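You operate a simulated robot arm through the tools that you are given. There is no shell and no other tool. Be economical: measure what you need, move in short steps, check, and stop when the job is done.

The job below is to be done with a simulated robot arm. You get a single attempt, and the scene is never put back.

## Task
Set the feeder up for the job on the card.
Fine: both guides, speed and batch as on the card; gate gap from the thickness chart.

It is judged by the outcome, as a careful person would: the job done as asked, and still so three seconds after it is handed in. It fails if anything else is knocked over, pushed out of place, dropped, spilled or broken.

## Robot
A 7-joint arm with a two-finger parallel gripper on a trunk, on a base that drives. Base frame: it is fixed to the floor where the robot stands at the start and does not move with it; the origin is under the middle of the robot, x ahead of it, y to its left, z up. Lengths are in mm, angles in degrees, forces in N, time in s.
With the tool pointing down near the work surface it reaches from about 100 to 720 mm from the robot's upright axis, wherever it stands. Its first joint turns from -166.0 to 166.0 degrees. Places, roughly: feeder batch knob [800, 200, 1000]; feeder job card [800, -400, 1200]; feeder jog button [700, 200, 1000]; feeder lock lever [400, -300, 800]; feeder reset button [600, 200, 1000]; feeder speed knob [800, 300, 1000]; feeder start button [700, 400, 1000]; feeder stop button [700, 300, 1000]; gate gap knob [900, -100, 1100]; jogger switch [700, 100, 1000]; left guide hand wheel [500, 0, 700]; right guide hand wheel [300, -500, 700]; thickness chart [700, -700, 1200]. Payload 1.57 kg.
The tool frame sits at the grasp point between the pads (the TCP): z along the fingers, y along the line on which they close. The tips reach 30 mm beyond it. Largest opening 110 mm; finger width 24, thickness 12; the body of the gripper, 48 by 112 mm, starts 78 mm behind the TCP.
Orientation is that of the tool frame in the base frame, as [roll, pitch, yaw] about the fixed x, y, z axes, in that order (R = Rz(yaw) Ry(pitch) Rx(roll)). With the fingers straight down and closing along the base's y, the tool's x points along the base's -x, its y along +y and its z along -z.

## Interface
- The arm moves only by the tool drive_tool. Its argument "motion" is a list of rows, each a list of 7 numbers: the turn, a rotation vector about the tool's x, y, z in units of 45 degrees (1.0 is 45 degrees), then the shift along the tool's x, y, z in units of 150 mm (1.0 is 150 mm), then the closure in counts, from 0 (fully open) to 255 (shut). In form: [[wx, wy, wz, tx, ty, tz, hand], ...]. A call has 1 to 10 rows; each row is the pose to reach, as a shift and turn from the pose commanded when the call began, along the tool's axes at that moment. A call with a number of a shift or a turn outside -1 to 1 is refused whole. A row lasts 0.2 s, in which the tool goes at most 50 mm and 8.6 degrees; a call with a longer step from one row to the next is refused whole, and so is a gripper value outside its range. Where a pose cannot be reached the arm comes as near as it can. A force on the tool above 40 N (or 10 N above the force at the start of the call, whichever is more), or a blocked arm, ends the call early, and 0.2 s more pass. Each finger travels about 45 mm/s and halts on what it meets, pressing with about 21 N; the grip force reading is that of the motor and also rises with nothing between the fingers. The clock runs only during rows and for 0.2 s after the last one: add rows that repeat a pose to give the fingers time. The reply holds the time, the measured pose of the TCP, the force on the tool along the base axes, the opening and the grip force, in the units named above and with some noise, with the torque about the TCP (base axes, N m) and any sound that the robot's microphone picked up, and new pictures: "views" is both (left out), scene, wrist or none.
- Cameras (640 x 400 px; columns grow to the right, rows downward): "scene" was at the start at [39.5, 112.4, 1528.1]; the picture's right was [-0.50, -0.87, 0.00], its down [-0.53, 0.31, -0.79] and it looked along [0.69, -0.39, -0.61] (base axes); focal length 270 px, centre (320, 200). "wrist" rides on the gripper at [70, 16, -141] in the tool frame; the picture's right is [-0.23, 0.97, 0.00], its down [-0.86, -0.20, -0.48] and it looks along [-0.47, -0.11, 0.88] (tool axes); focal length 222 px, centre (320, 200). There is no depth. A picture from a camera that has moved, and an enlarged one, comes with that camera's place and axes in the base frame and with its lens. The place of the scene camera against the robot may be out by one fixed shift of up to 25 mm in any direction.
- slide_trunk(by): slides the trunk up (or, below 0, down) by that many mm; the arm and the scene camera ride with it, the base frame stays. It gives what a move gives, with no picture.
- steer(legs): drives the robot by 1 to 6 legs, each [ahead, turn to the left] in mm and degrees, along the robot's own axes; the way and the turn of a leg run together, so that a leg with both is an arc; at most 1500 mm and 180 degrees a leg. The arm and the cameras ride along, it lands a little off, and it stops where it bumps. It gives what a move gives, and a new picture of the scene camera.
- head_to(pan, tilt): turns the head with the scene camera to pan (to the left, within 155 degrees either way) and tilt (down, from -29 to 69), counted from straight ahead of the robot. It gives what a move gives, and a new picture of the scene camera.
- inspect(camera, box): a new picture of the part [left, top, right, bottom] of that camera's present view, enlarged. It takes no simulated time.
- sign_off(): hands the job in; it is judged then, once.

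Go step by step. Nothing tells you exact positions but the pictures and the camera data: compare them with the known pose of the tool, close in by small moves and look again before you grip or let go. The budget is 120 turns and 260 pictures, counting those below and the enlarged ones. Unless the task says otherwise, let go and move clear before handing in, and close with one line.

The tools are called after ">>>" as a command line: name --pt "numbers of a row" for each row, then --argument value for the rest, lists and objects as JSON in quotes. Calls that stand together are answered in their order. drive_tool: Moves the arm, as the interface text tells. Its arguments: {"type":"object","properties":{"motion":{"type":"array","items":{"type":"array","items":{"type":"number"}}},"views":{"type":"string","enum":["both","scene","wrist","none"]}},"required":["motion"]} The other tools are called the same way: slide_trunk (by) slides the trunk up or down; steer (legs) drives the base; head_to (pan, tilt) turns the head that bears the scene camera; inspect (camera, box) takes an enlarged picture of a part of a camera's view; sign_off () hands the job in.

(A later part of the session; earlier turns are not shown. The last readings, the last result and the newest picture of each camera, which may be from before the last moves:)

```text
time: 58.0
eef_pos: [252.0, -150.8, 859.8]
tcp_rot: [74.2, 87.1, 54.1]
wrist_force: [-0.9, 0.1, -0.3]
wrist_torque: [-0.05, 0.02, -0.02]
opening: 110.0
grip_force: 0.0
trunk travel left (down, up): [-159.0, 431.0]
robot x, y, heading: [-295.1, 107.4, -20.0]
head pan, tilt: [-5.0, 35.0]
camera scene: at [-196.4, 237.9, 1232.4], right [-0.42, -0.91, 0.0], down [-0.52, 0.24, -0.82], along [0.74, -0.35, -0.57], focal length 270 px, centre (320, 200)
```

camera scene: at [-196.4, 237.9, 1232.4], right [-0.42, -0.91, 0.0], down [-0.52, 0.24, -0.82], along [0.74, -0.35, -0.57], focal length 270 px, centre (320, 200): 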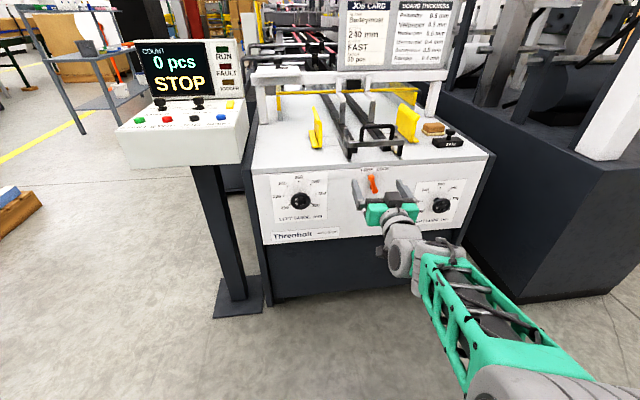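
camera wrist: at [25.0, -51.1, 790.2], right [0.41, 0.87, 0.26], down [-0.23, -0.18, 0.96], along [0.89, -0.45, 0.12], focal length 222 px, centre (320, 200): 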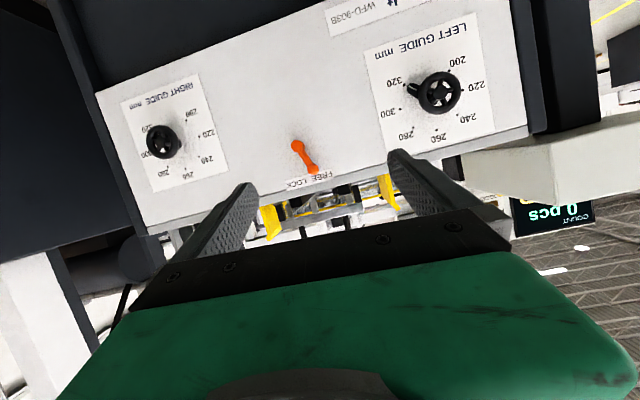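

The tool is now horizontal, pointing at the front face along (0.94,-0.34,0). I look through the wrist camera.

>>> inspect --camera "wrist" --box '[0, 0, 640, 400]'

>>> inspect --camera "scene" --box '[250, 150, 490, 290]'

```text
1.00 times, centred on (320, 200) of wrist (not enlarged: the box is as wide or as high as the picture)
camera zoom: at [125.8, -83.3, 788.7], right [0.33, 0.91, 0.27], down [-0.54, -0.06, 0.84], along [0.77, -0.42, 0.47], focal length 222 px, centre (320, 200)
```

zoom: 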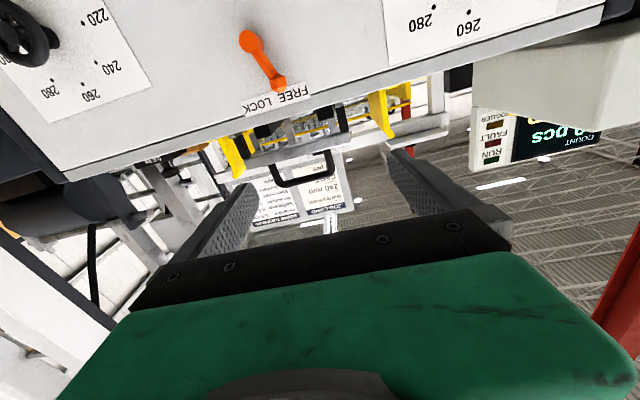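

```text
2.67 times, centred on (370, 220) of scene
camera zoom: at [-196.4, 237.9, 1232.4], right [-0.42, -0.91, 0.0], down [-0.52, 0.24, -0.82], along [0.74, -0.35, -0.57], focal length 721 px, centre (187, 147)
```

zoom: 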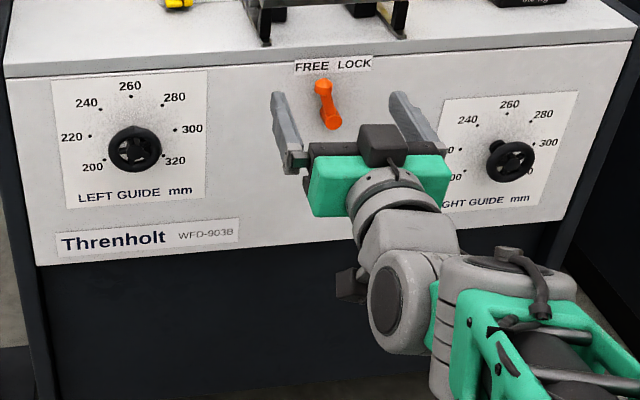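

Triangulating: left wheel front ≈ (476,-14,714), right ≈ (319,-508,646), tool at (252,-151,860). For the left wheel the robot should stand about 200 mm further left so that the arm works straight ahead; I shift sideways by turn–drive–turn.

>>> steer --legs '[[0, 90], [220, 0], [0, -88]]'

```text
time: 67.2
eef_pos: [333.6, 65.9, 860.0]
tcp_rot: [77.1, 87.3, 58.3]
wrist_force: [-0.5, 0.6, -0.2]
wrist_torque: [0.01, -0.01, 0.02]
opening: 110.1
grip_force: 0.1
trunk travel left (down, up): [-159.0, 431.0]
robot x, y, heading: [-221.7, 314.8, -18.6]
head pan, tilt: [-5.0, 35.0]
camera scene: at [-123.8, 445.3, 1232.3], right [-0.4, -0.92, 0.0], down [-0.53, 0.23, -0.82], along [0.75, -0.33, -0.57], focal length 270 px, centre (320, 200)
```

scene: 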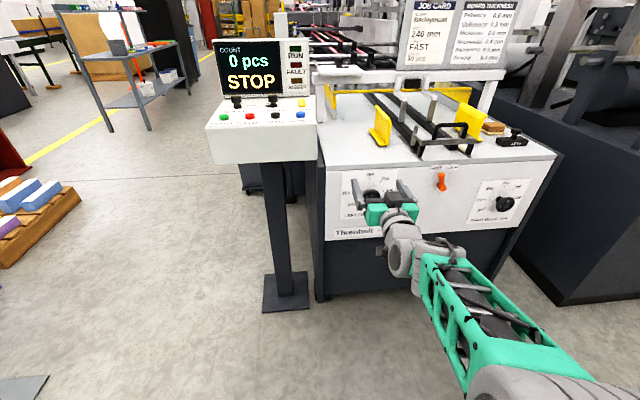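

Now the tool is nearly lined up with the left wheel. I lower the trunk 140 mm and look.

>>> slide_trunk --by -140

>>> drive_tool --pt "0 0 0 0 -0.1 0 0" --pt "0 0 0 0 -0.2 0 0" --views "both"

```text
time: 68.9
eef_pos: [333.9, 65.7, 720.1]
tcp_rot: [77.0, 87.2, 58.2]
wrist_force: [-0.3, 0.2, -0.3]
wrist_torque: [-0.01, 0.0, 0.01]
opening: 109.9
grip_force: 0.1
trunk travel left (down, up): [-19.0, 571.0]
robot x, y, heading: [-219.7, 313.5, -18.6]
head pan, tilt: [-5.0, 35.0]
```

```text
time: 69.5
eef_pos: [323.0, 37.3, 719.0]
tcp_rot: [76.4, 87.3, 57.7]
wrist_force: [-0.6, -0.5, -1.5]
wrist_torque: [0.01, 0.03, 0.06]
opening: 110.1
grip_force: 0.1
trunk travel left (down, up): [-19.0, 571.0]
robot x, y, heading: [-221.7, 312.7, -18.6]
head pan, tilt: [-5.0, 35.0]
camera scene: at [-123.8, 445.3, 1092.3], right [-0.4, -0.92, 0.0], down [-0.53, 0.23, -0.82], along [0.75, -0.33, -0.57], focal length 270 px, centre (320, 200)
camera wrist: at [195.2, 102.9, 647.2], right [0.31, 0.91, 0.27], down [-0.54, -0.07, 0.84], along [0.78, -0.4, 0.47], focal length 222 px, centre (320, 200)
```

scene: 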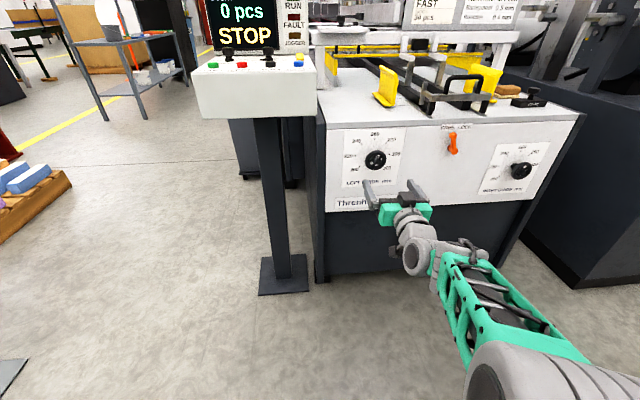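
wrist: 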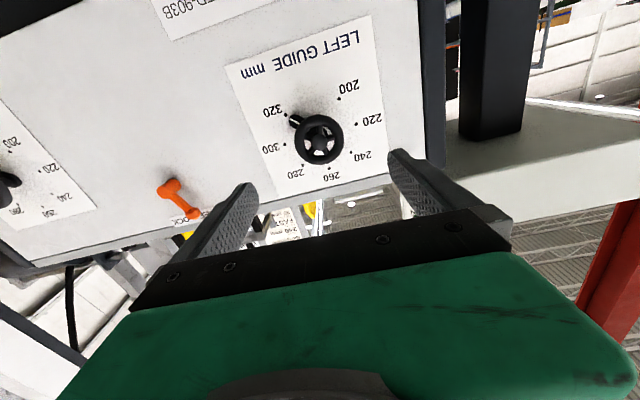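

The pointer of the left wheel shows clearly now; I enlarge it.

>>> inspect --camera "wrist" --box '[230, 30, 400, 200]'

>>> inspect --camera "scene" --box '[330, 110, 490, 210]'

```text
2.35 times, centred on (315, 115) of wrist
camera zoom: at [195.2, 102.9, 647.2], right [0.31, 0.91, 0.27], down [-0.54, -0.07, 0.84], along [0.78, -0.4, 0.47], focal length 523 px, centre (332, 400)
```

zoom: 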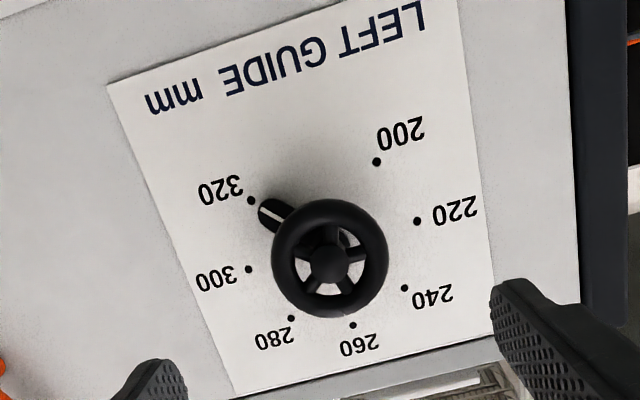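

```text
4.00 times, centred on (410, 160) of scene
camera zoom: at [-123.8, 445.3, 1092.3], right [-0.4, -0.92, 0.0], down [-0.53, 0.23, -0.82], along [0.75, -0.33, -0.57], focal length 1082 px, centre (-40, 360)
```

zoom: 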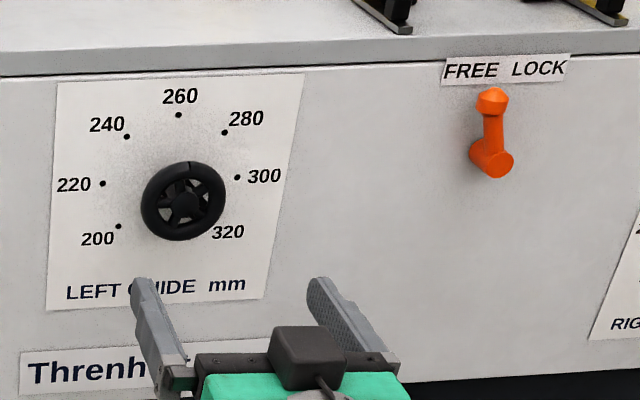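

The left wheel sits right ahead: pointer at 320, target 240, so 180° counter-clockwise (45° per 20 mm). I pre-rotate the tool +90° about its axis and step forward 75 mm.

>>> drive_tool --pt "0 0 0.18 0 0 0 0" --pt "0 0 0.36 0 0 0 0" --pt "0 0 0.54 0 0 0 0" --pt "0 0 0.72 0 0 0 0" --pt "0 0 0.9 0 0 0 0" --pt "0 0 1 0 0 0 0" --views "none"

>>> drive_tool --pt "0 0 0.18 0 0 0 0" --pt "0 0 0.36 0 0 0 0" --pt "0 0 0.54 0 0 0 0" --pt "0 0 0.72 0 0 0 0" --pt "0 0 0.9 0 0 0 0" --pt "0 0 1 0 0 0 0" --pt "0 0 1 0 0 0.25 0" --pt "0 0 1 0 0 0.5 0" --views "both"

```text
time: 70.9
eef_pos: [323.0, 39.1, 719.6]
tcp_rot: [89.2, 42.2, 70.7]
wrist_force: [-0.4, -0.5, -0.4]
wrist_torque: [0.0, -0.03, 0.02]
opening: 109.9
grip_force: 0.1
trunk travel left (down, up): [-19.0, 571.0]
robot x, y, heading: [-222.6, 315.6, -18.8]
head pan, tilt: [-5.0, 35.0]
```

```text
time: 72.7
eef_pos: [394.9, 14.9, 720.8]
tcp_rot: [89.4, -2.7, 71.3]
wrist_force: [-0.2, 1.3, 1.1]
wrist_torque: [0.04, 0.04, -0.03]
opening: 110.0
grip_force: 0.1
trunk travel left (down, up): [-19.0, 571.0]
robot x, y, heading: [-223.5, 312.0, -18.7]
head pan, tilt: [-5.0, 35.0]
camera scene: at [-124.0, 445.3, 1092.3], right [-0.4, -0.92, 0.0], down [-0.53, 0.23, -0.82], along [0.75, -0.33, -0.57], focal length 270 px, centre (320, 200)
camera wrist: at [281.0, 126.3, 737.2], right [-0.1, -0.26, 0.96], down [-0.72, -0.65, -0.25], along [0.68, -0.72, -0.12], focal length 222 px, centre (320, 200)
```

scene: 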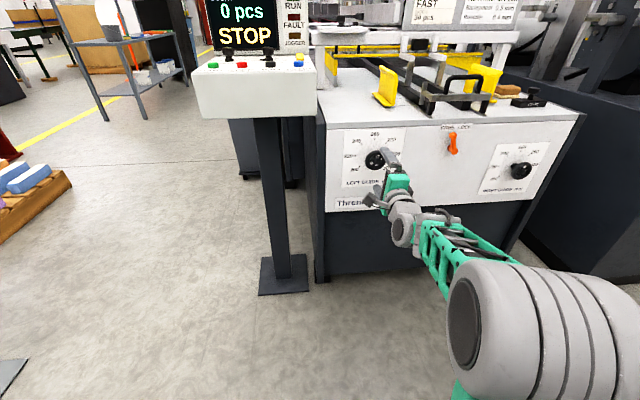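
wrist: 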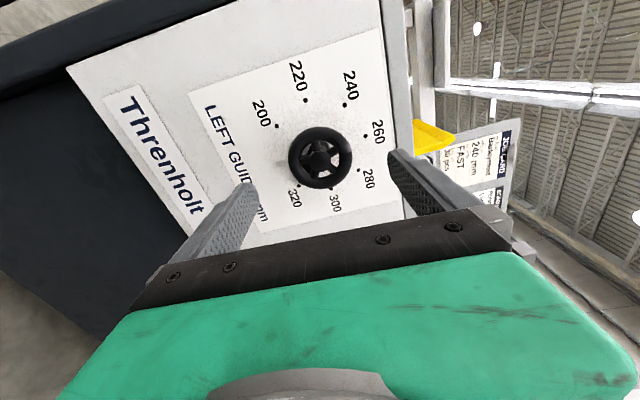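

Aligned within about 3 mm. I go forward 70 mm and close on the wheel rim.

>>> drive_tool --pt "0 0 0 0 0 0.15 0" --pt "0 0 0 0 0 0.3 0" --pt "0 0 0 0 0 0.4 0" --pt "0 0 0 0 0 0.47 0" --pt "0 0 0 0 0 0.47 0" --views "wrist"

>>> drive_tool --pt "0 0 0 0 0 0 255" --pt "0 0 0 0 0 0 255" --pt "0 0 0 0 0 0 255" --pt "0 0 0 0 0 0 255" --pt "0 0 0 0 0 0 255" --views "wrist"

```text
time: 73.9
eef_pos: [461.8, -9.4, 722.1]
tcp_rot: [89.3, -2.7, 71.2]
wrist_force: [0.2, -0.2, -0.4]
wrist_torque: [0.01, 0.01, 0.0]
opening: 109.9
grip_force: 0.1
trunk travel left (down, up): [-19.0, 571.0]
robot x, y, heading: [-219.9, 318.5, -19.0]
head pan, tilt: [-5.0, 35.0]
camera wrist: at [348.9, 102.8, 737.5], right [-0.1, -0.26, 0.96], down [-0.72, -0.65, -0.24], along [0.68, -0.72, -0.12], focal length 222 px, centre (320, 200)
```

wrist: 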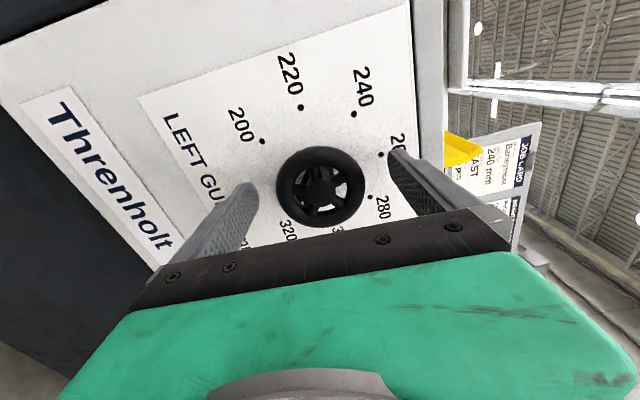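

```text
time: 75.1
eef_pos: [462.0, -9.7, 720.7]
tcp_rot: [89.4, -2.6, 71.3]
wrist_force: [1.2, 0.2, 1.2]
wrist_torque: [0.07, 0.28, 0.06]
opening: 66.6
grip_force: 36.6
trunk travel left (down, up): [-19.0, 571.0]
robot x, y, heading: [-218.4, 315.5, -18.7]
head pan, tilt: [-5.0, 35.0]
camera wrist: at [348.7, 102.7, 737.7], right [-0.1, -0.25, 0.96], down [-0.72, -0.65, -0.24], along [0.68, -0.72, -0.12], focal length 222 px, centre (320, 200)
```

wrist: 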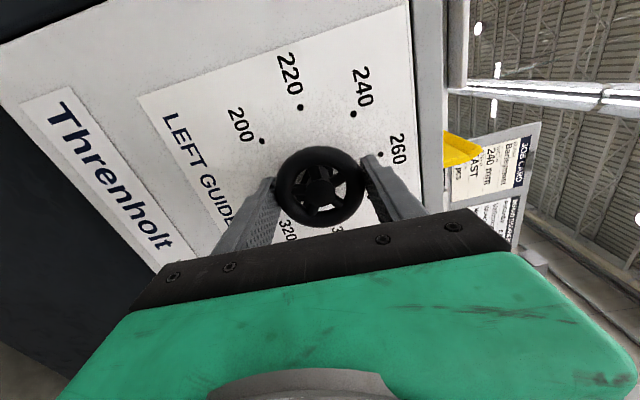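

Gripped at 66.6 mm, low forces. I turn counter-clockwise 45° and check.

>>> drive_tool --pt "0 0 -0.17 0 0 0 255" --pt "0 0 -0.34 0 0 0 255" --pt "0 0 -0.51 0 0 0 255" --pt "0 0 -0.68 0 0 0 255" --pt "0 0 -0.85 0 0 0 255" --pt "0 0 -1 0 0 0 255" --views "both"

>>> inspect --camera "wrist" --box '[200, 80, 440, 240]'

```text
time: 76.5
eef_pos: [460.4, -9.9, 719.6]
tcp_rot: [89.2, 42.4, 70.6]
wrist_force: [8.0, -7.8, -1.6]
wrist_torque: [-0.31, -1.11, 0.2]
opening: 66.7
grip_force: 44.6
trunk travel left (down, up): [-19.0, 571.0]
robot x, y, heading: [-225.0, 314.4, -18.7]
head pan, tilt: [-5.0, 35.0]
camera scene: at [-123.2, 444.7, 1092.3], right [-0.4, -0.92, 0.0], down [-0.53, 0.23, -0.82], along [0.75, -0.33, -0.57], focal length 270 px, centre (320, 200)
camera wrist: at [346.9, 96.5, 682.5], right [0.15, 0.47, 0.87], down [-0.7, -0.57, 0.43], along [0.69, -0.68, 0.24], focal length 222 px, centre (320, 200)
```

scene: 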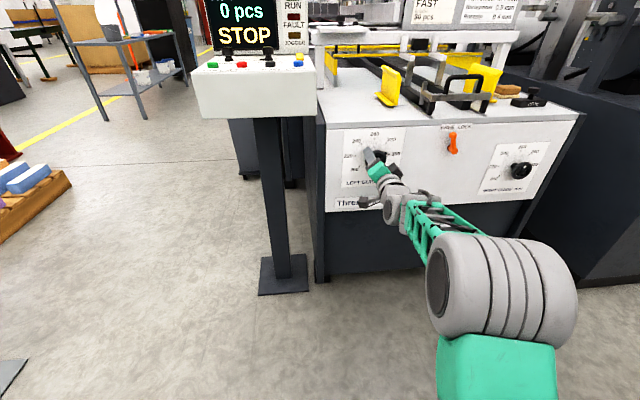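
wrist: 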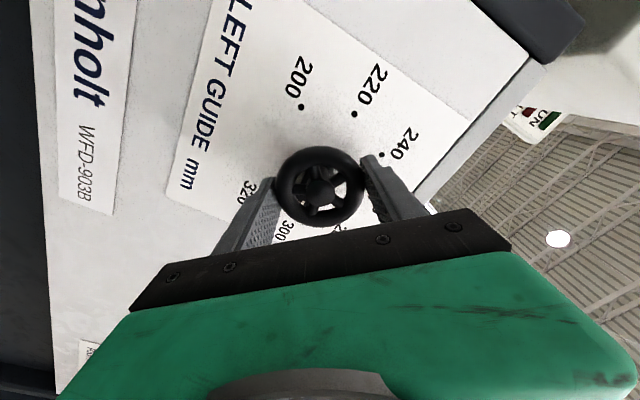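

```text
2.50 times, centred on (320, 160) of wrist
camera zoom: at [346.9, 96.5, 682.5], right [0.15, 0.47, 0.87], down [-0.7, -0.57, 0.43], along [0.69, -0.68, 0.24], focal length 555 px, centre (320, 300)
```

zoom: 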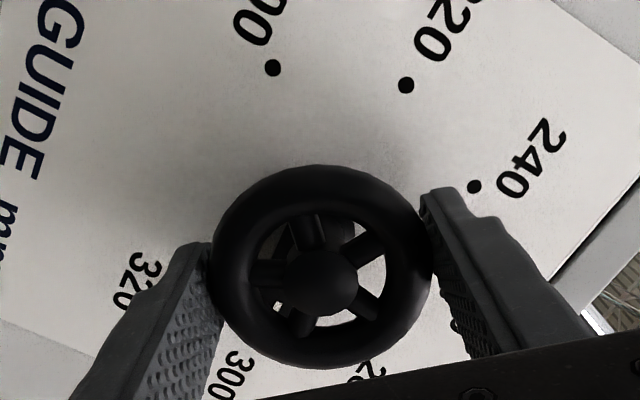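

The wheel seems to follow. I turn another 45° and inspect the pointer.

>>> drive_tool --pt "0 0 -0.17 0 0 0 255" --pt "0 0 -0.34 0 0 0 255" --pt "0 0 -0.51 0 0 0 255" --pt "0 0 -0.68 0 0 0 255" --pt "0 0 -0.85 0 0 0 255" --pt "0 0 -1 0 0 0 255" --views "none"

>>> inspect --camera "wrist" --box '[200, 80, 440, 240]'

>>> inspect --camera "scene" --box '[320, 50, 480, 210]'

```text
time: 77.9
eef_pos: [460.4, -10.7, 719.8]
tcp_rot: [77.6, 87.4, 58.7]
wrist_force: [-0.4, -9.6, -3.2]
wrist_torque: [-0.22, -0.7, 0.66]
opening: 66.5
grip_force: 44.6
trunk travel left (down, up): [-19.0, 571.0]
robot x, y, heading: [-223.4, 316.1, -18.7]
head pan, tilt: [-5.0, 35.0]
```

```text
2.50 times, centred on (320, 160) of wrist
camera zoom: at [333.0, 55.1, 648.2], right [0.31, 0.91, 0.27], down [-0.54, -0.07, 0.84], along [0.78, -0.41, 0.47], focal length 555 px, centre (320, 300)
```

zoom: 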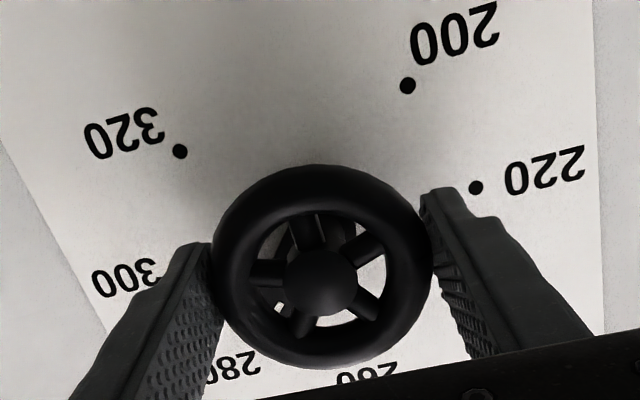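

```text
2.50 times, centred on (400, 130) of scene
camera zoom: at [-123.7, 444.5, 1092.4], right [-0.4, -0.92, 0.0], down [-0.53, 0.23, -0.82], along [0.75, -0.33, -0.57], focal length 676 px, centre (120, 375)
```

zoom: 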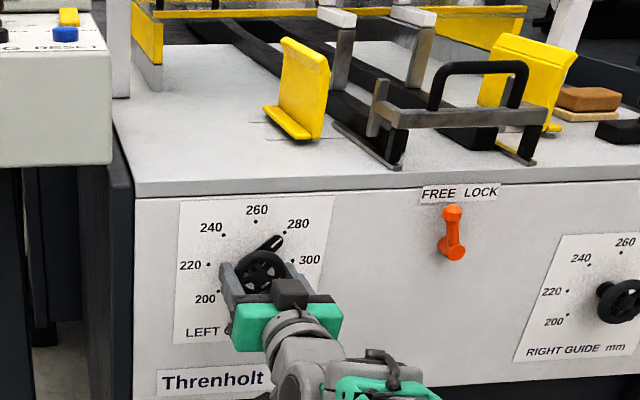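

The pointer is visible and now near 280, as expected. I continue another 90°.

>>> drive_tool --pt "0 0 -0.17 0 0 0 255" --pt "0 0 -0.34 0 0 0 255" --pt "0 0 -0.51 0 0 0 255" --pt "0 0 -0.68 0 0 0 255" --pt "0 0 -0.85 0 0 0 255" --pt "0 0 -1 0 0 0 255" --views "none"

>>> drive_tool --pt "0 0 -0.17 0 0 0 255" --pt "0 0 -0.34 0 0 0 255" --pt "0 0 -0.51 0 0 0 255" --pt "0 0 -0.68 0 0 0 255" --pt "0 0 -0.85 0 0 0 255" --pt "0 0 -0.95 0 0 0 255" --views "wrist"

>>> inspect --camera "scene" --box '[320, 110, 480, 210]'

```text
time: 79.3
eef_pos: [461.1, -11.4, 719.9]
tcp_rot: [-89.1, 47.6, -108.2]
wrist_force: [5.4, -19.8, -2.2]
wrist_torque: [-0.01, -0.19, 0.21]
opening: 66.4
grip_force: 44.9
trunk travel left (down, up): [-19.0, 571.0]
robot x, y, heading: [-222.4, 313.1, -19.1]
head pan, tilt: [-5.0, 35.0]
```

```text
time: 80.7
eef_pos: [460.6, -11.2, 721.8]
tcp_rot: [-89.3, 4.8, -108.9]
wrist_force: [-3.0, -24.0, 4.0]
wrist_torque: [0.0, -0.02, 0.39]
opening: 66.4
grip_force: 45.0
trunk travel left (down, up): [-19.0, 571.0]
robot x, y, heading: [-217.7, 309.3, -18.8]
head pan, tilt: [-5.0, 35.0]
camera wrist: at [303.7, -27.9, 695.9], right [0.11, 0.29, -0.95], down [-0.18, 0.95, 0.27], along [0.98, 0.15, 0.16], focal length 222 px, centre (320, 200)
```

wrist: 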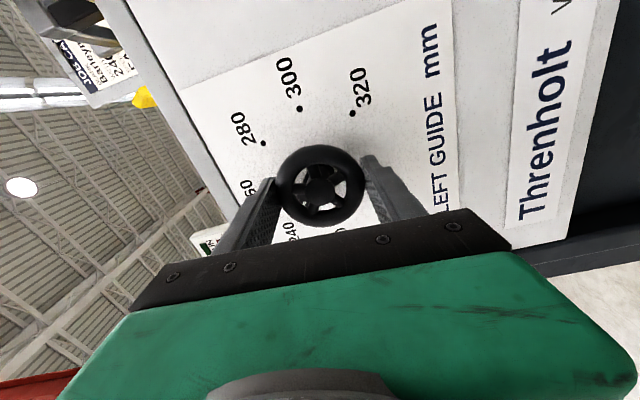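

```text
4.00 times, centred on (400, 160) of scene
camera zoom: at [-124.1, 443.3, 1092.6], right [-0.4, -0.91, 0.0], down [-0.52, 0.23, -0.82], along [0.75, -0.33, -0.57], focal length 1082 px, centre (0, 360)
```

zoom: 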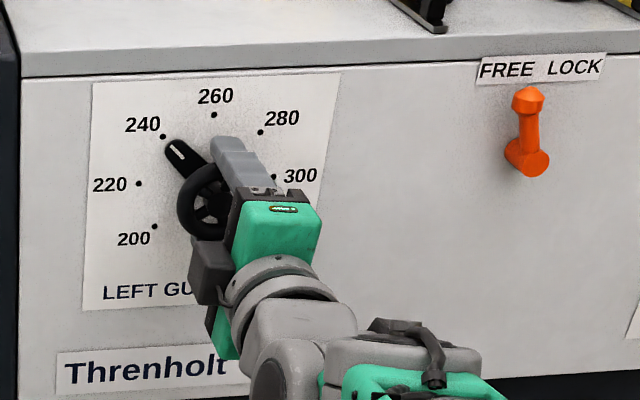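

The pointer is about at 240. I release, back off and check from the front.

>>> drive_tool --pt "0 0 0 0 0 0 0" --pt "0 0 0 0 0 0 0" --pt "0 0 0 0 0 0 0" --pt "0 0 0 0 0 -0.25 0" --pt "0 0 0 0 0 -0.5 0" --pt "0 0 0 0 0 -0.75 0" --views "none"

>>> drive_tool --pt "0 0 0.18 0 0 0 0" --pt "0 0 0.36 0 0 0 0" --pt "0 0 0.54 0 0 0 0" --pt "0 0 0.72 0 0 0 0" --pt "0 0 0.9 0 0 0 0" --pt "0 0 1 0 0 0 0" --views "none"

>>> drive_tool --pt "0 0 0.18 0 0 0 0" --pt "0 0 0.36 0 0 0 0" --pt "0 0 0.54 0 0 0 0" --pt "0 0 0.72 0 0 0 0" --pt "0 0 0.9 0 0 0 0" --pt "0 0 1 0 0 0 0" --views "none"

>>> inspect --camera "wrist" --box '[210, 20, 430, 200]'

>>> inspect --camera "scene" --box '[330, 120, 430, 200]'

```text
time: 82.1
eef_pos: [356.2, 27.2, 716.7]
tcp_rot: [-89.4, 5.1, -108.8]
wrist_force: [0.3, 0.4, -0.1]
wrist_torque: [-0.03, -0.04, 0.03]
opening: 110.1
grip_force: 0.0
trunk travel left (down, up): [-19.0, 571.0]
robot x, y, heading: [-220.9, 316.3, -18.5]
head pan, tilt: [-5.0, 35.0]
```

```text
time: 83.5
eef_pos: [354.5, 26.9, 718.9]
tcp_rot: [-89.0, 50.2, -108.2]
wrist_force: [1.0, -0.4, 0.4]
wrist_torque: [0.0, -0.05, 0.0]
opening: 109.9
grip_force: 0.1
trunk travel left (down, up): [-19.0, 571.0]
robot x, y, heading: [-223.3, 313.5, -18.8]
head pan, tilt: [-5.0, 35.0]
```

```text
time: 84.9
eef_pos: [354.0, 27.0, 720.1]
tcp_rot: [83.1, 84.9, 64.3]
wrist_force: [0.2, -0.2, 0.4]
wrist_torque: [0.02, -0.01, -0.01]
opening: 110.0
grip_force: 0.1
trunk travel left (down, up): [-19.0, 571.0]
robot x, y, heading: [-222.7, 316.8, -18.6]
head pan, tilt: [-5.0, 35.0]
```

```text
2.22 times, centred on (320, 110) of wrist
camera zoom: at [227.7, 95.1, 648.2], right [0.3, 0.9, 0.31], down [-0.55, -0.1, 0.83], along [0.78, -0.42, 0.46], focal length 494 px, centre (320, 400)
```

zoom: 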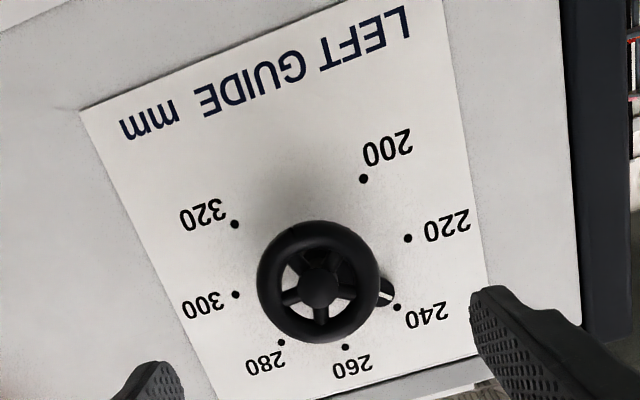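

```text
5.00 times, centred on (380, 160) of scene
camera zoom: at [-123.9, 444.9, 1092.3], right [-0.4, -0.92, 0.0], down [-0.53, 0.23, -0.82], along [0.75, -0.33, -0.57], focal length 1353 px, centre (20, 400)
```

zoom: 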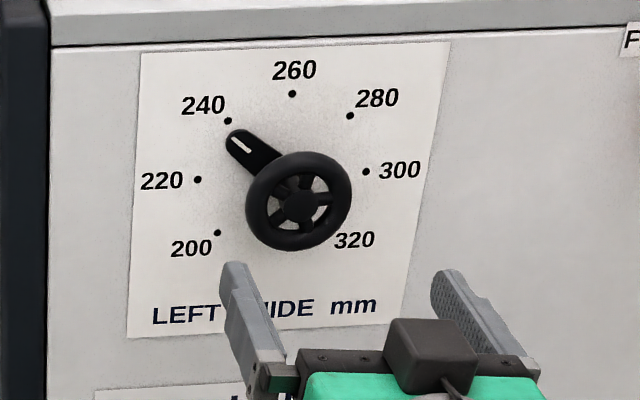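

I want a closer reading of the left pointer.

>>> inspect --camera "wrist" --box '[280, 85, 380, 185]'

>>> inspect --camera "scene" --box '[355, 130, 415, 175]'

```text
4.00 times, centred on (330, 135) of wrist
camera zoom: at [227.7, 95.1, 648.2], right [0.3, 0.9, 0.31], down [-0.55, -0.1, 0.83], along [0.78, -0.42, 0.46], focal length 888 px, centre (280, 460)
```

zoom: 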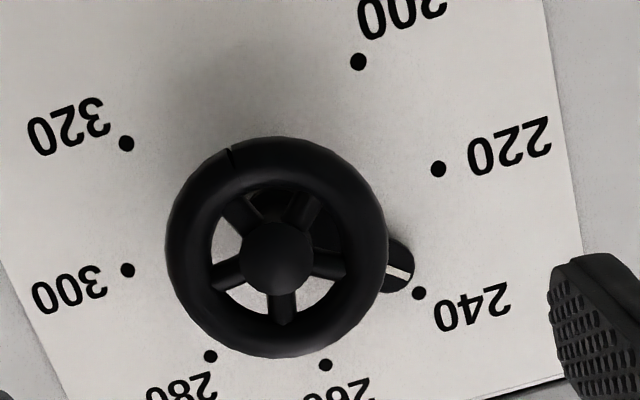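

```text
8.89 times, centred on (385, 152) of scene
camera zoom: at [-123.9, 444.9, 1092.3], right [-0.4, -0.92, 0.0], down [-0.53, 0.23, -0.82], along [0.75, -0.33, -0.57], focal length 2405 px, centre (-258, 622)
```

zoom: 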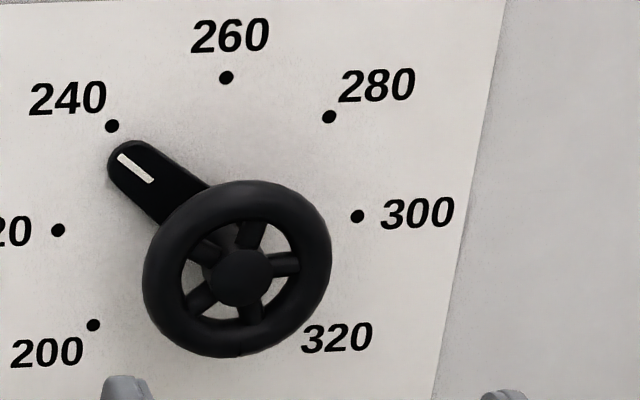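

The left pointer reads about 237 (line angle 38° vs 45°). I regrip and turn it about 7° clockwise.

>>> drive_tool --pt "0 0 0 0 0 0.25 0" --pt "0 0 0 0 0 0.5 0" --pt "0 0 0 0 0 0.65 0" --pt "0 0 0 0 0 0.72 0" --pt "0 0 0 0 0 0.72 255" --pt "0 0 0 0 0 0.72 255" --pt "0 0 0 0 0 0.72 255" --pt "0 0 0 0 0 0.72 255" --views "none"

>>> drive_tool --pt "0 0 0.08 0 0 0 255" --pt "0 0 0.16 0 0 0 255" --pt "0 0 0.16 0 0 0 255" --views "none"

>>> inspect --camera "scene" --box '[355, 130, 415, 175]'

```text
time: 86.7
eef_pos: [455.2, -9.0, 718.5]
tcp_rot: [82.8, 85.0, 63.8]
wrist_force: [1.3, -15.1, 0.7]
wrist_torque: [0.06, 0.03, -0.1]
opening: 67.0
grip_force: 26.0
trunk travel left (down, up): [-19.0, 571.0]
robot x, y, heading: [-221.0, 310.0, -19.0]
head pan, tilt: [-5.0, 35.0]
```

```text
time: 87.5
eef_pos: [454.7, -8.7, 718.6]
tcp_rot: [87.3, 77.8, 68.5]
wrist_force: [-17.8, -16.2, -3.0]
wrist_torque: [0.06, 0.01, -0.15]
opening: 66.5
grip_force: 45.5
trunk travel left (down, up): [-19.0, 571.0]
robot x, y, heading: [-217.9, 315.2, -18.8]
head pan, tilt: [-5.0, 35.0]
```

```text
8.89 times, centred on (385, 152) of scene
camera zoom: at [-124.8, 443.6, 1092.5], right [-0.4, -0.91, 0.0], down [-0.52, 0.23, -0.82], along [0.75, -0.33, -0.57], focal length 2405 px, centre (-258, 622)
```

zoom: 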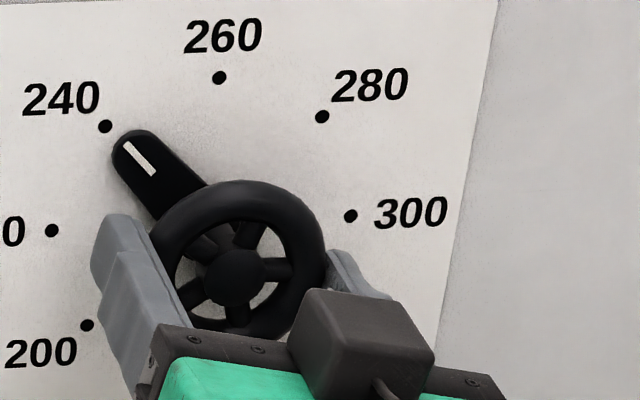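

Now 44.5°, i.e. 240. I release, back off and view again.

>>> drive_tool --pt "0 0 0 0 0 0 0" --pt "0 0 0 0 0 0 0" --pt "0 0 0 0 0 0 0" --pt "0 0 0 0 0 0 0" --pt "0 0 0 0 0 -0.25 0" --pt "0 0 0 0 0 -0.5 0" --pt "0 0 0 0 0 -0.8 0" --views "none"

>>> inspect --camera "scene" --box '[355, 130, 415, 175]'

>>> inspect --camera "scene" --box '[470, 135, 570, 205]'

>>> inspect --camera "scene" --box '[425, 115, 485, 165]'

```text
time: 89.1
eef_pos: [343.3, 31.5, 718.4]
tcp_rot: [87.4, 77.7, 68.7]
wrist_force: [0.3, 0.7, 0.0]
wrist_torque: [-0.01, -0.04, 0.01]
opening: 109.9
grip_force: 0.0
trunk travel left (down, up): [-19.0, 571.0]
robot x, y, heading: [-223.3, 311.2, -18.8]
head pan, tilt: [-5.0, 35.0]
```

```text
8.89 times, centred on (385, 152) of scene
camera zoom: at [-123.7, 444.7, 1092.3], right [-0.4, -0.92, 0.0], down [-0.53, 0.23, -0.82], along [0.75, -0.33, -0.57], focal length 2405 px, centre (-258, 622)
```

zoom: 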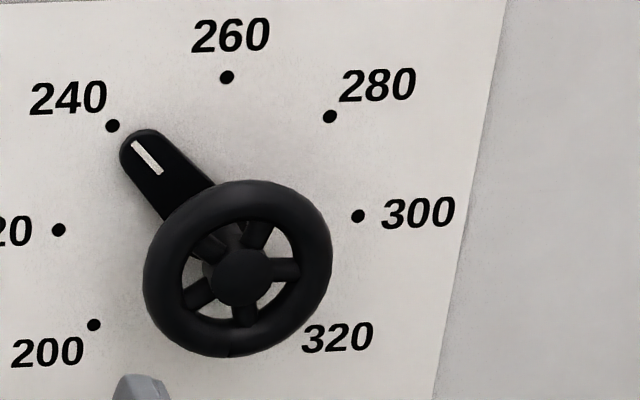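

```text
5.71 times, centred on (520, 170) of scene
camera zoom: at [-123.7, 444.7, 1092.3], right [-0.4, -0.92, 0.0], down [-0.53, 0.23, -0.82], along [0.75, -0.33, -0.57], focal length 1546 px, centre (-823, 371)
```

zoom: 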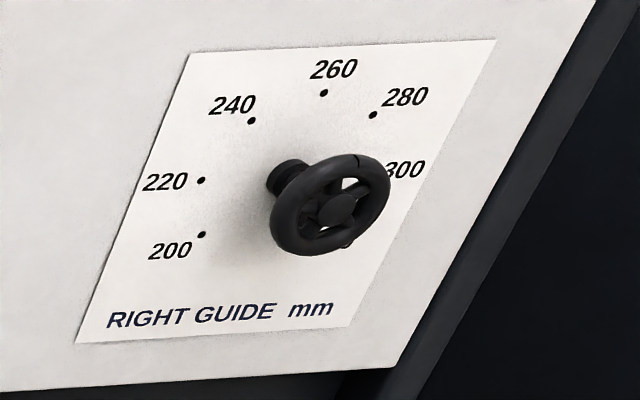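

```text
8.00 times, centred on (455, 140) of scene
camera zoom: at [-123.7, 444.7, 1092.3], right [-0.4, -0.92, 0.0], down [-0.53, 0.23, -0.82], along [0.75, -0.33, -0.57], focal length 2164 px, centre (-760, 680)
```

zoom: 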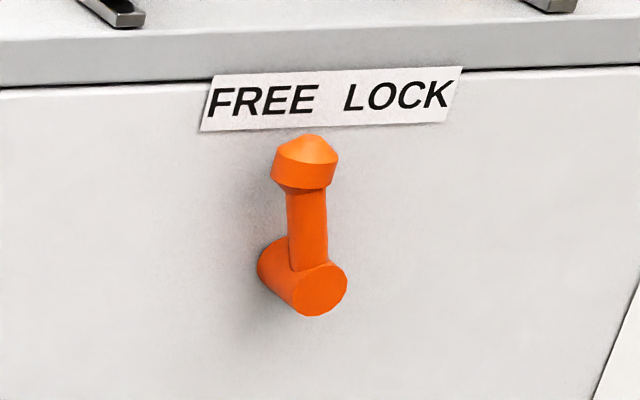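

Left guide is at 240, and the lever is on FREE. Now I shift the robot about 520 mm right along the face for the right wheel.

>>> steer --legs '[[0, -90], [520, 0], [0, 91]]'

>>> inspect --camera "wrist" --box '[0, 0, 640, 400]'

```text
time: 99.9
eef_pos: [173.4, -459.7, 719.0]
tcp_rot: [87.1, 77.8, 68.9]
wrist_force: [0.0, 0.4, -0.3]
wrist_torque: [-0.02, -0.02, 0.0]
opening: 110.2
grip_force: 0.0
trunk travel left (down, up): [-19.0, 571.0]
robot x, y, heading: [-396.8, -178.3, -18.1]
head pan, tilt: [-5.0, 35.0]
camera scene: at [-296.9, -47.8, 1092.3], right [-0.39, -0.92, 0.0], down [-0.53, 0.23, -0.82], along [0.75, -0.32, -0.57], focal length 270 px, centre (320, 200)
```

scene: 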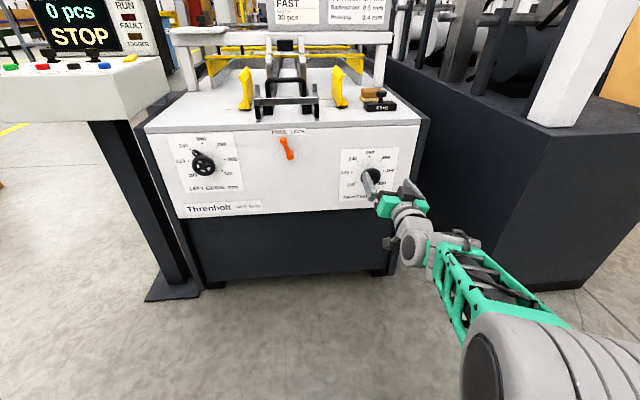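

```text
1.00 times, centred on (320, 200) of wrist (not enlarged: the box is as wide or as high as the picture)
camera zoom: at [48.2, -384.5, 652.0], right [0.28, 0.86, 0.43], down [-0.58, -0.2, 0.79], along [0.77, -0.47, 0.44], focal length 222 px, centre (320, 200)
```

zoom: 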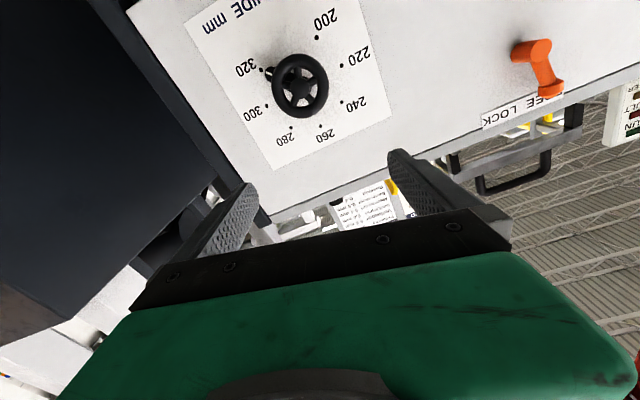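

The right wheel is at about (319,-504,648) with its pointer at 320. I lower to it and pre-rotate the tool.

>>> drive_tool --pt "0 0 0.18 0.12 -0.02 0.08 0" --pt "0 0 0.36 0.24 -0.04 0.16 0" --pt "0 0 0.54 0.36 -0.06 0.25 0" --pt "0 0 0.72 0.478 -0.079 0.345 0" --pt "0 0 0.9 0.478 -0.079 0.345 0" --pt "0 0 1 0.478 -0.079 0.345 0" --views "none"

>>> drive_tool --pt "0 0 0.18 0 0 0 0" --pt "0 0 0.36 0 0 0 0" --pt "0 0 0.54 0 0 0 0" --pt "0 0 0.73 0 0 0 0" --pt "0 0 0.73 0 0 0 0" --views "wrist"

```text
time: 101.3
eef_pos: [222.7, -473.0, 647.7]
tcp_rot: [89.2, 32.8, 71.3]
wrist_force: [0.0, -0.7, -0.4]
wrist_torque: [0.01, -0.03, 0.02]
opening: 109.7
grip_force: 0.2
trunk travel left (down, up): [-19.0, 571.0]
robot x, y, heading: [-391.3, -179.2, -18.1]
head pan, tilt: [-5.0, 35.0]
```

```text
time: 102.5
eef_pos: [223.8, -472.4, 648.1]
tcp_rot: [89.3, -0.2, 71.6]
wrist_force: [0.3, -0.5, -0.1]
wrist_torque: [0.03, 0.0, 0.01]
opening: 109.9
grip_force: 0.0
trunk travel left (down, up): [-19.0, 571.0]
robot x, y, heading: [-391.5, -178.1, -18.1]
head pan, tilt: [-5.0, 35.0]
camera wrist: at [110.9, -360.7, 661.3], right [-0.08, -0.21, 0.97], down [-0.72, -0.66, -0.21], along [0.69, -0.72, -0.1], focal length 222 px, centre (320, 200)
```

wrist: 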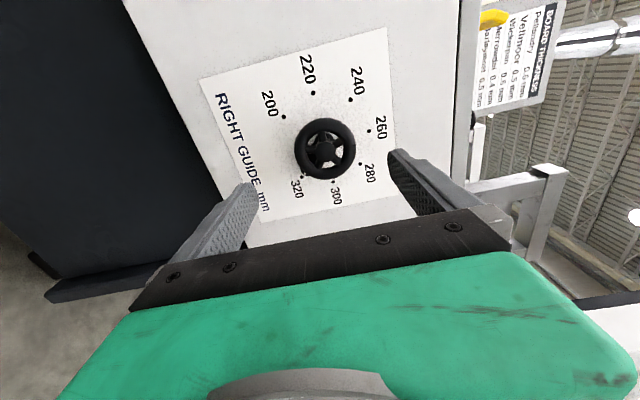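

Aligned within about 5 mm; I correct, advance 87 mm and grip.

>>> drive_tool --pt "0 0 0 0.02 0.033 0.2 0" --pt "0 0 0 0.02 0.033 0.4 0" --pt "0 0 0 0.02 0.033 0.52 0" --pt "0 0 0 0.02 0.033 0.58 0" --pt "0 0 0 0.02 0.033 0.58 255" --pt "0 0 0 0.02 0.033 0.58 255" --pt "0 0 0 0.02 0.033 0.58 255" --pt "0 0 0 0.02 0.033 0.58 255" --pt "0 0 0 0.02 0.033 0.58 255" --views "wrist"

```text
time: 104.5
eef_pos: [309.0, -496.9, 656.0]
tcp_rot: [89.2, 0.0, 71.7]
wrist_force: [5.0, -2.7, 7.0]
wrist_torque: [0.1, 0.38, 0.02]
opening: 66.9
grip_force: 36.3
trunk travel left (down, up): [-19.0, 571.0]
robot x, y, heading: [-392.7, -179.2, -18.5]
head pan, tilt: [-5.0, 35.0]
camera wrist: at [194.3, -384.9, 668.0], right [-0.08, -0.21, 0.97], down [-0.72, -0.66, -0.21], along [0.69, -0.72, -0.1], focal length 222 px, centre (320, 200)
```

wrist: 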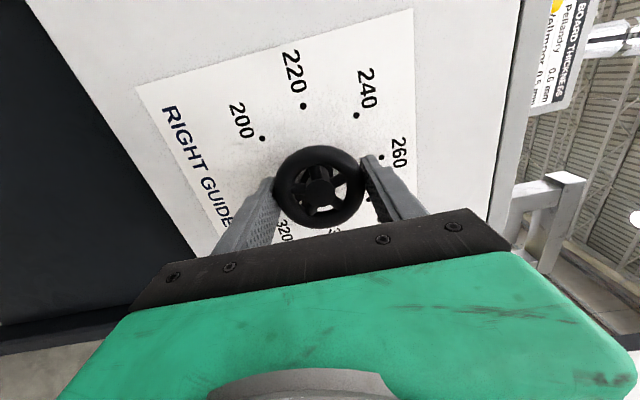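

Gripped. I turn 175° counter-clockwise in four calls, then check.

>>> drive_tool --pt "0 0 -0.17 0 0 0 255" --pt "0 0 -0.34 0 0 0 255" --pt "0 0 -0.51 0 0 0 255" --pt "0 0 -0.68 0 0 0 255" --pt "0 0 -0.85 0 0 0 255" --pt "0 0 -1 0 0 0 255" --views "none"

>>> drive_tool --pt "0 0 -0.17 0 0 0 255" --pt "0 0 -0.34 0 0 0 255" --pt "0 0 -0.51 0 0 0 255" --pt "0 0 -0.68 0 0 0 255" --pt "0 0 -0.85 0 0 0 255" --pt "0 0 -1 0 0 0 255" --views "none"

>>> drive_tool --pt "0 0 -0.17 0 0 0 255" --pt "0 0 -0.34 0 0 0 255" --pt "0 0 -0.51 0 0 0 255" --pt "0 0 -0.68 0 0 0 255" --pt "0 0 -0.85 0 0 0 255" --pt "0 0 -1 0 0 0 255" --views "none"

>>> drive_tool --pt "0 0 -0.17 0 0 0 255" --pt "0 0 -0.34 0 0 0 255" --pt "0 0 -0.51 0 0 0 255" --pt "0 0 -0.68 0 0 0 255" --pt "0 0 -0.8 0 0 0 255" --pt "0 0 -0.8 0 0 0 255" --views "none"

>>> inspect --camera "scene" --box '[330, 140, 410, 205]'

```text
time: 105.9
eef_pos: [306.7, -496.7, 654.8]
tcp_rot: [88.9, 45.2, 70.8]
wrist_force: [12.0, -6.8, 13.2]
wrist_torque: [-0.09, -0.26, 0.56]
opening: 66.6
grip_force: 45.4
trunk travel left (down, up): [-19.0, 571.0]
robot x, y, heading: [-392.5, -177.9, -18.2]
head pan, tilt: [-5.0, 35.0]
```

```text
time: 107.3
eef_pos: [307.2, -496.8, 654.4]
tcp_rot: [-11.6, 89.2, -30.0]
wrist_force: [8.2, -4.4, 14.8]
wrist_torque: [-0.2, -0.54, 0.7]
opening: 66.8
grip_force: 44.8
trunk travel left (down, up): [-19.0, 571.0]
robot x, y, heading: [-392.4, -177.4, -18.2]
head pan, tilt: [-5.0, 35.0]
```

```text
time: 108.7
eef_pos: [305.9, -497.2, 653.8]
tcp_rot: [-88.9, 44.8, -107.6]
wrist_force: [-0.2, -1.9, 15.6]
wrist_torque: [-0.01, -0.08, 0.91]
opening: 67.0
grip_force: 45.0
trunk travel left (down, up): [-19.0, 571.0]
robot x, y, heading: [-391.9, -177.8, -18.2]
head pan, tilt: [-5.0, 35.0]
```

```text
time: 110.1
eef_pos: [306.9, -497.7, 654.1]
tcp_rot: [-89.2, 8.8, -108.2]
wrist_force: [0.4, -5.1, 18.6]
wrist_torque: [0.06, 0.19, 0.07]
opening: 66.3
grip_force: 44.7
trunk travel left (down, up): [-19.0, 571.0]
robot x, y, heading: [-391.8, -177.5, -18.1]
head pan, tilt: [-5.0, 35.0]
```

```text
6.15 times, centred on (370, 172) of scene
camera zoom: at [-298.0, -47.6, 1092.4], right [-0.39, -0.92, 0.0], down [-0.53, 0.23, -0.82], along [0.75, -0.32, -0.57], focal length 1665 px, centre (12, 369)
```

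zoom: 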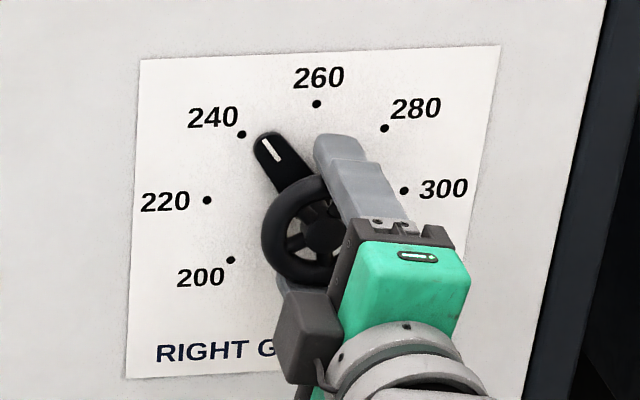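

Right pointer reads about 243; I turn another ~6.5°.

>>> drive_tool --pt "0 0 -0.08 0 0 0 255" --pt "0 0 -0.15 0 0 0 255" --pt "0 0 -0.15 0 0 0 255" --views "none"

>>> inspect --camera "scene" --box '[350, 145, 400, 185]'

```text
time: 110.9
eef_pos: [305.6, -497.9, 655.5]
tcp_rot: [-89.2, 2.2, -108.4]
wrist_force: [6.2, -7.4, 18.5]
wrist_torque: [0.08, 0.24, 0.18]
opening: 66.7
grip_force: 44.4
trunk travel left (down, up): [-19.0, 571.0]
robot x, y, heading: [-392.3, -179.7, -18.1]
head pan, tilt: [-5.0, 35.0]
```

```text
10.00 times, centred on (375, 165) of scene
camera zoom: at [-297.8, -47.8, 1092.5], right [-0.39, -0.92, 0.0], down [-0.53, 0.23, -0.82], along [0.75, -0.32, -0.57], focal length 2705 px, centre (-230, 550)
```

zoom: 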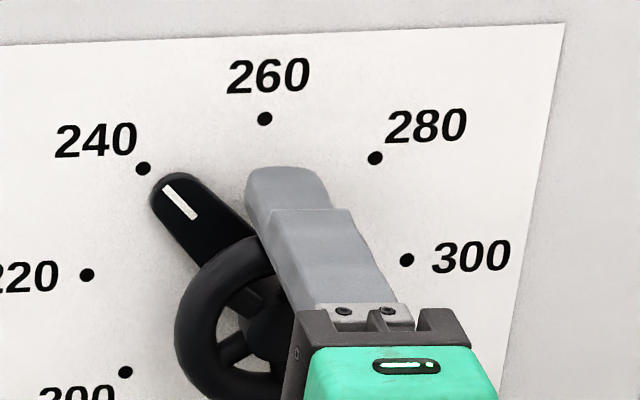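

Now at about 240. I release, back off and verify.

>>> drive_tool --pt "0 0 0 0 0 0 0" --pt "0 0 0 0 0 0 0" --pt "0 0 0 0 0 0 0" --pt "0 0 0 0 0 0 0" --pt "0 0 0 0 0 -0.25 0" --pt "0 0 0 0 0 -0.5 0" --pt "0 0 0 0 0 -0.8 0" --views "none"

>>> inspect --camera "scene" --box '[350, 145, 400, 185]'

>>> inspect --camera "scene" --box '[170, 130, 310, 200]'

```text
time: 112.5
eef_pos: [192.6, -460.5, 652.4]
tcp_rot: [-89.4, 2.1, -108.2]
wrist_force: [0.2, 0.5, 0.3]
wrist_torque: [0.0, -0.03, 0.0]
opening: 110.1
grip_force: 0.0
trunk travel left (down, up): [-19.0, 571.0]
robot x, y, heading: [-390.4, -182.3, -18.2]
head pan, tilt: [-5.0, 35.0]
```

```text
10.00 times, centred on (375, 165) of scene
camera zoom: at [-296.7, -48.0, 1092.3], right [-0.39, -0.92, 0.0], down [-0.53, 0.23, -0.82], along [0.75, -0.32, -0.57], focal length 2705 px, centre (-230, 550)
```

zoom: 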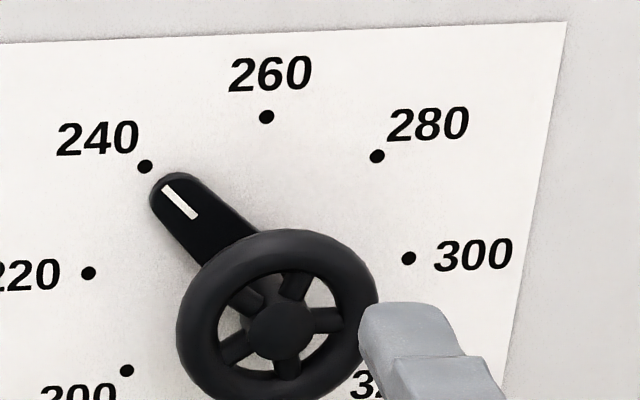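

```text
4.57 times, centred on (240, 165) of scene
camera zoom: at [-296.7, -48.0, 1092.3], right [-0.39, -0.92, 0.0], down [-0.53, 0.23, -0.82], along [0.75, -0.32, -0.57], focal length 1237 px, centre (686, 360)
```

zoom: 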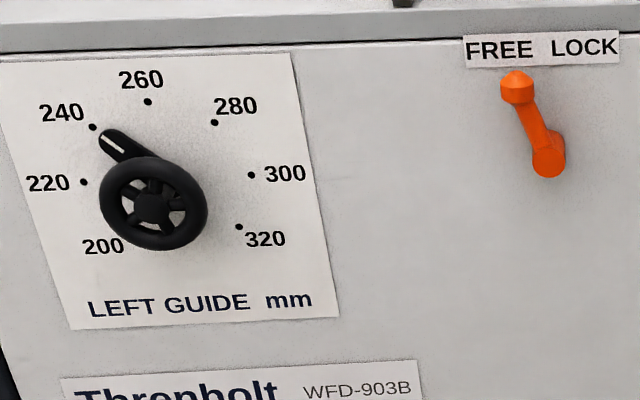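

Right is good. I double check the left one at a higher enlargement from this angle.

>>> inspect --camera "scene" --box '[180, 140, 230, 185]'

```text
8.89 times, centred on (205, 162) of scene
camera zoom: at [-296.7, -48.0, 1092.3], right [-0.39, -0.92, 0.0], down [-0.53, 0.23, -0.82], along [0.75, -0.32, -0.57], focal length 2405 px, centre (1342, 533)
```

zoom: 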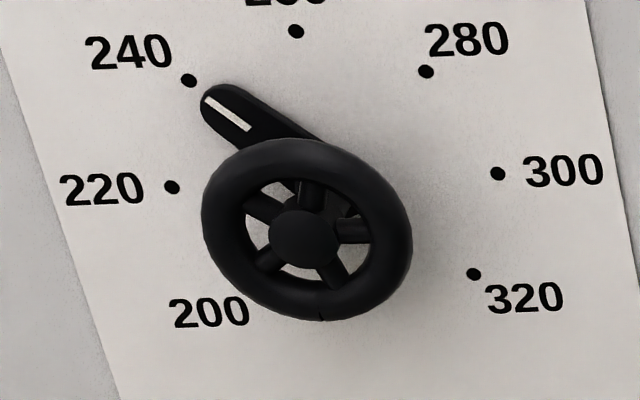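

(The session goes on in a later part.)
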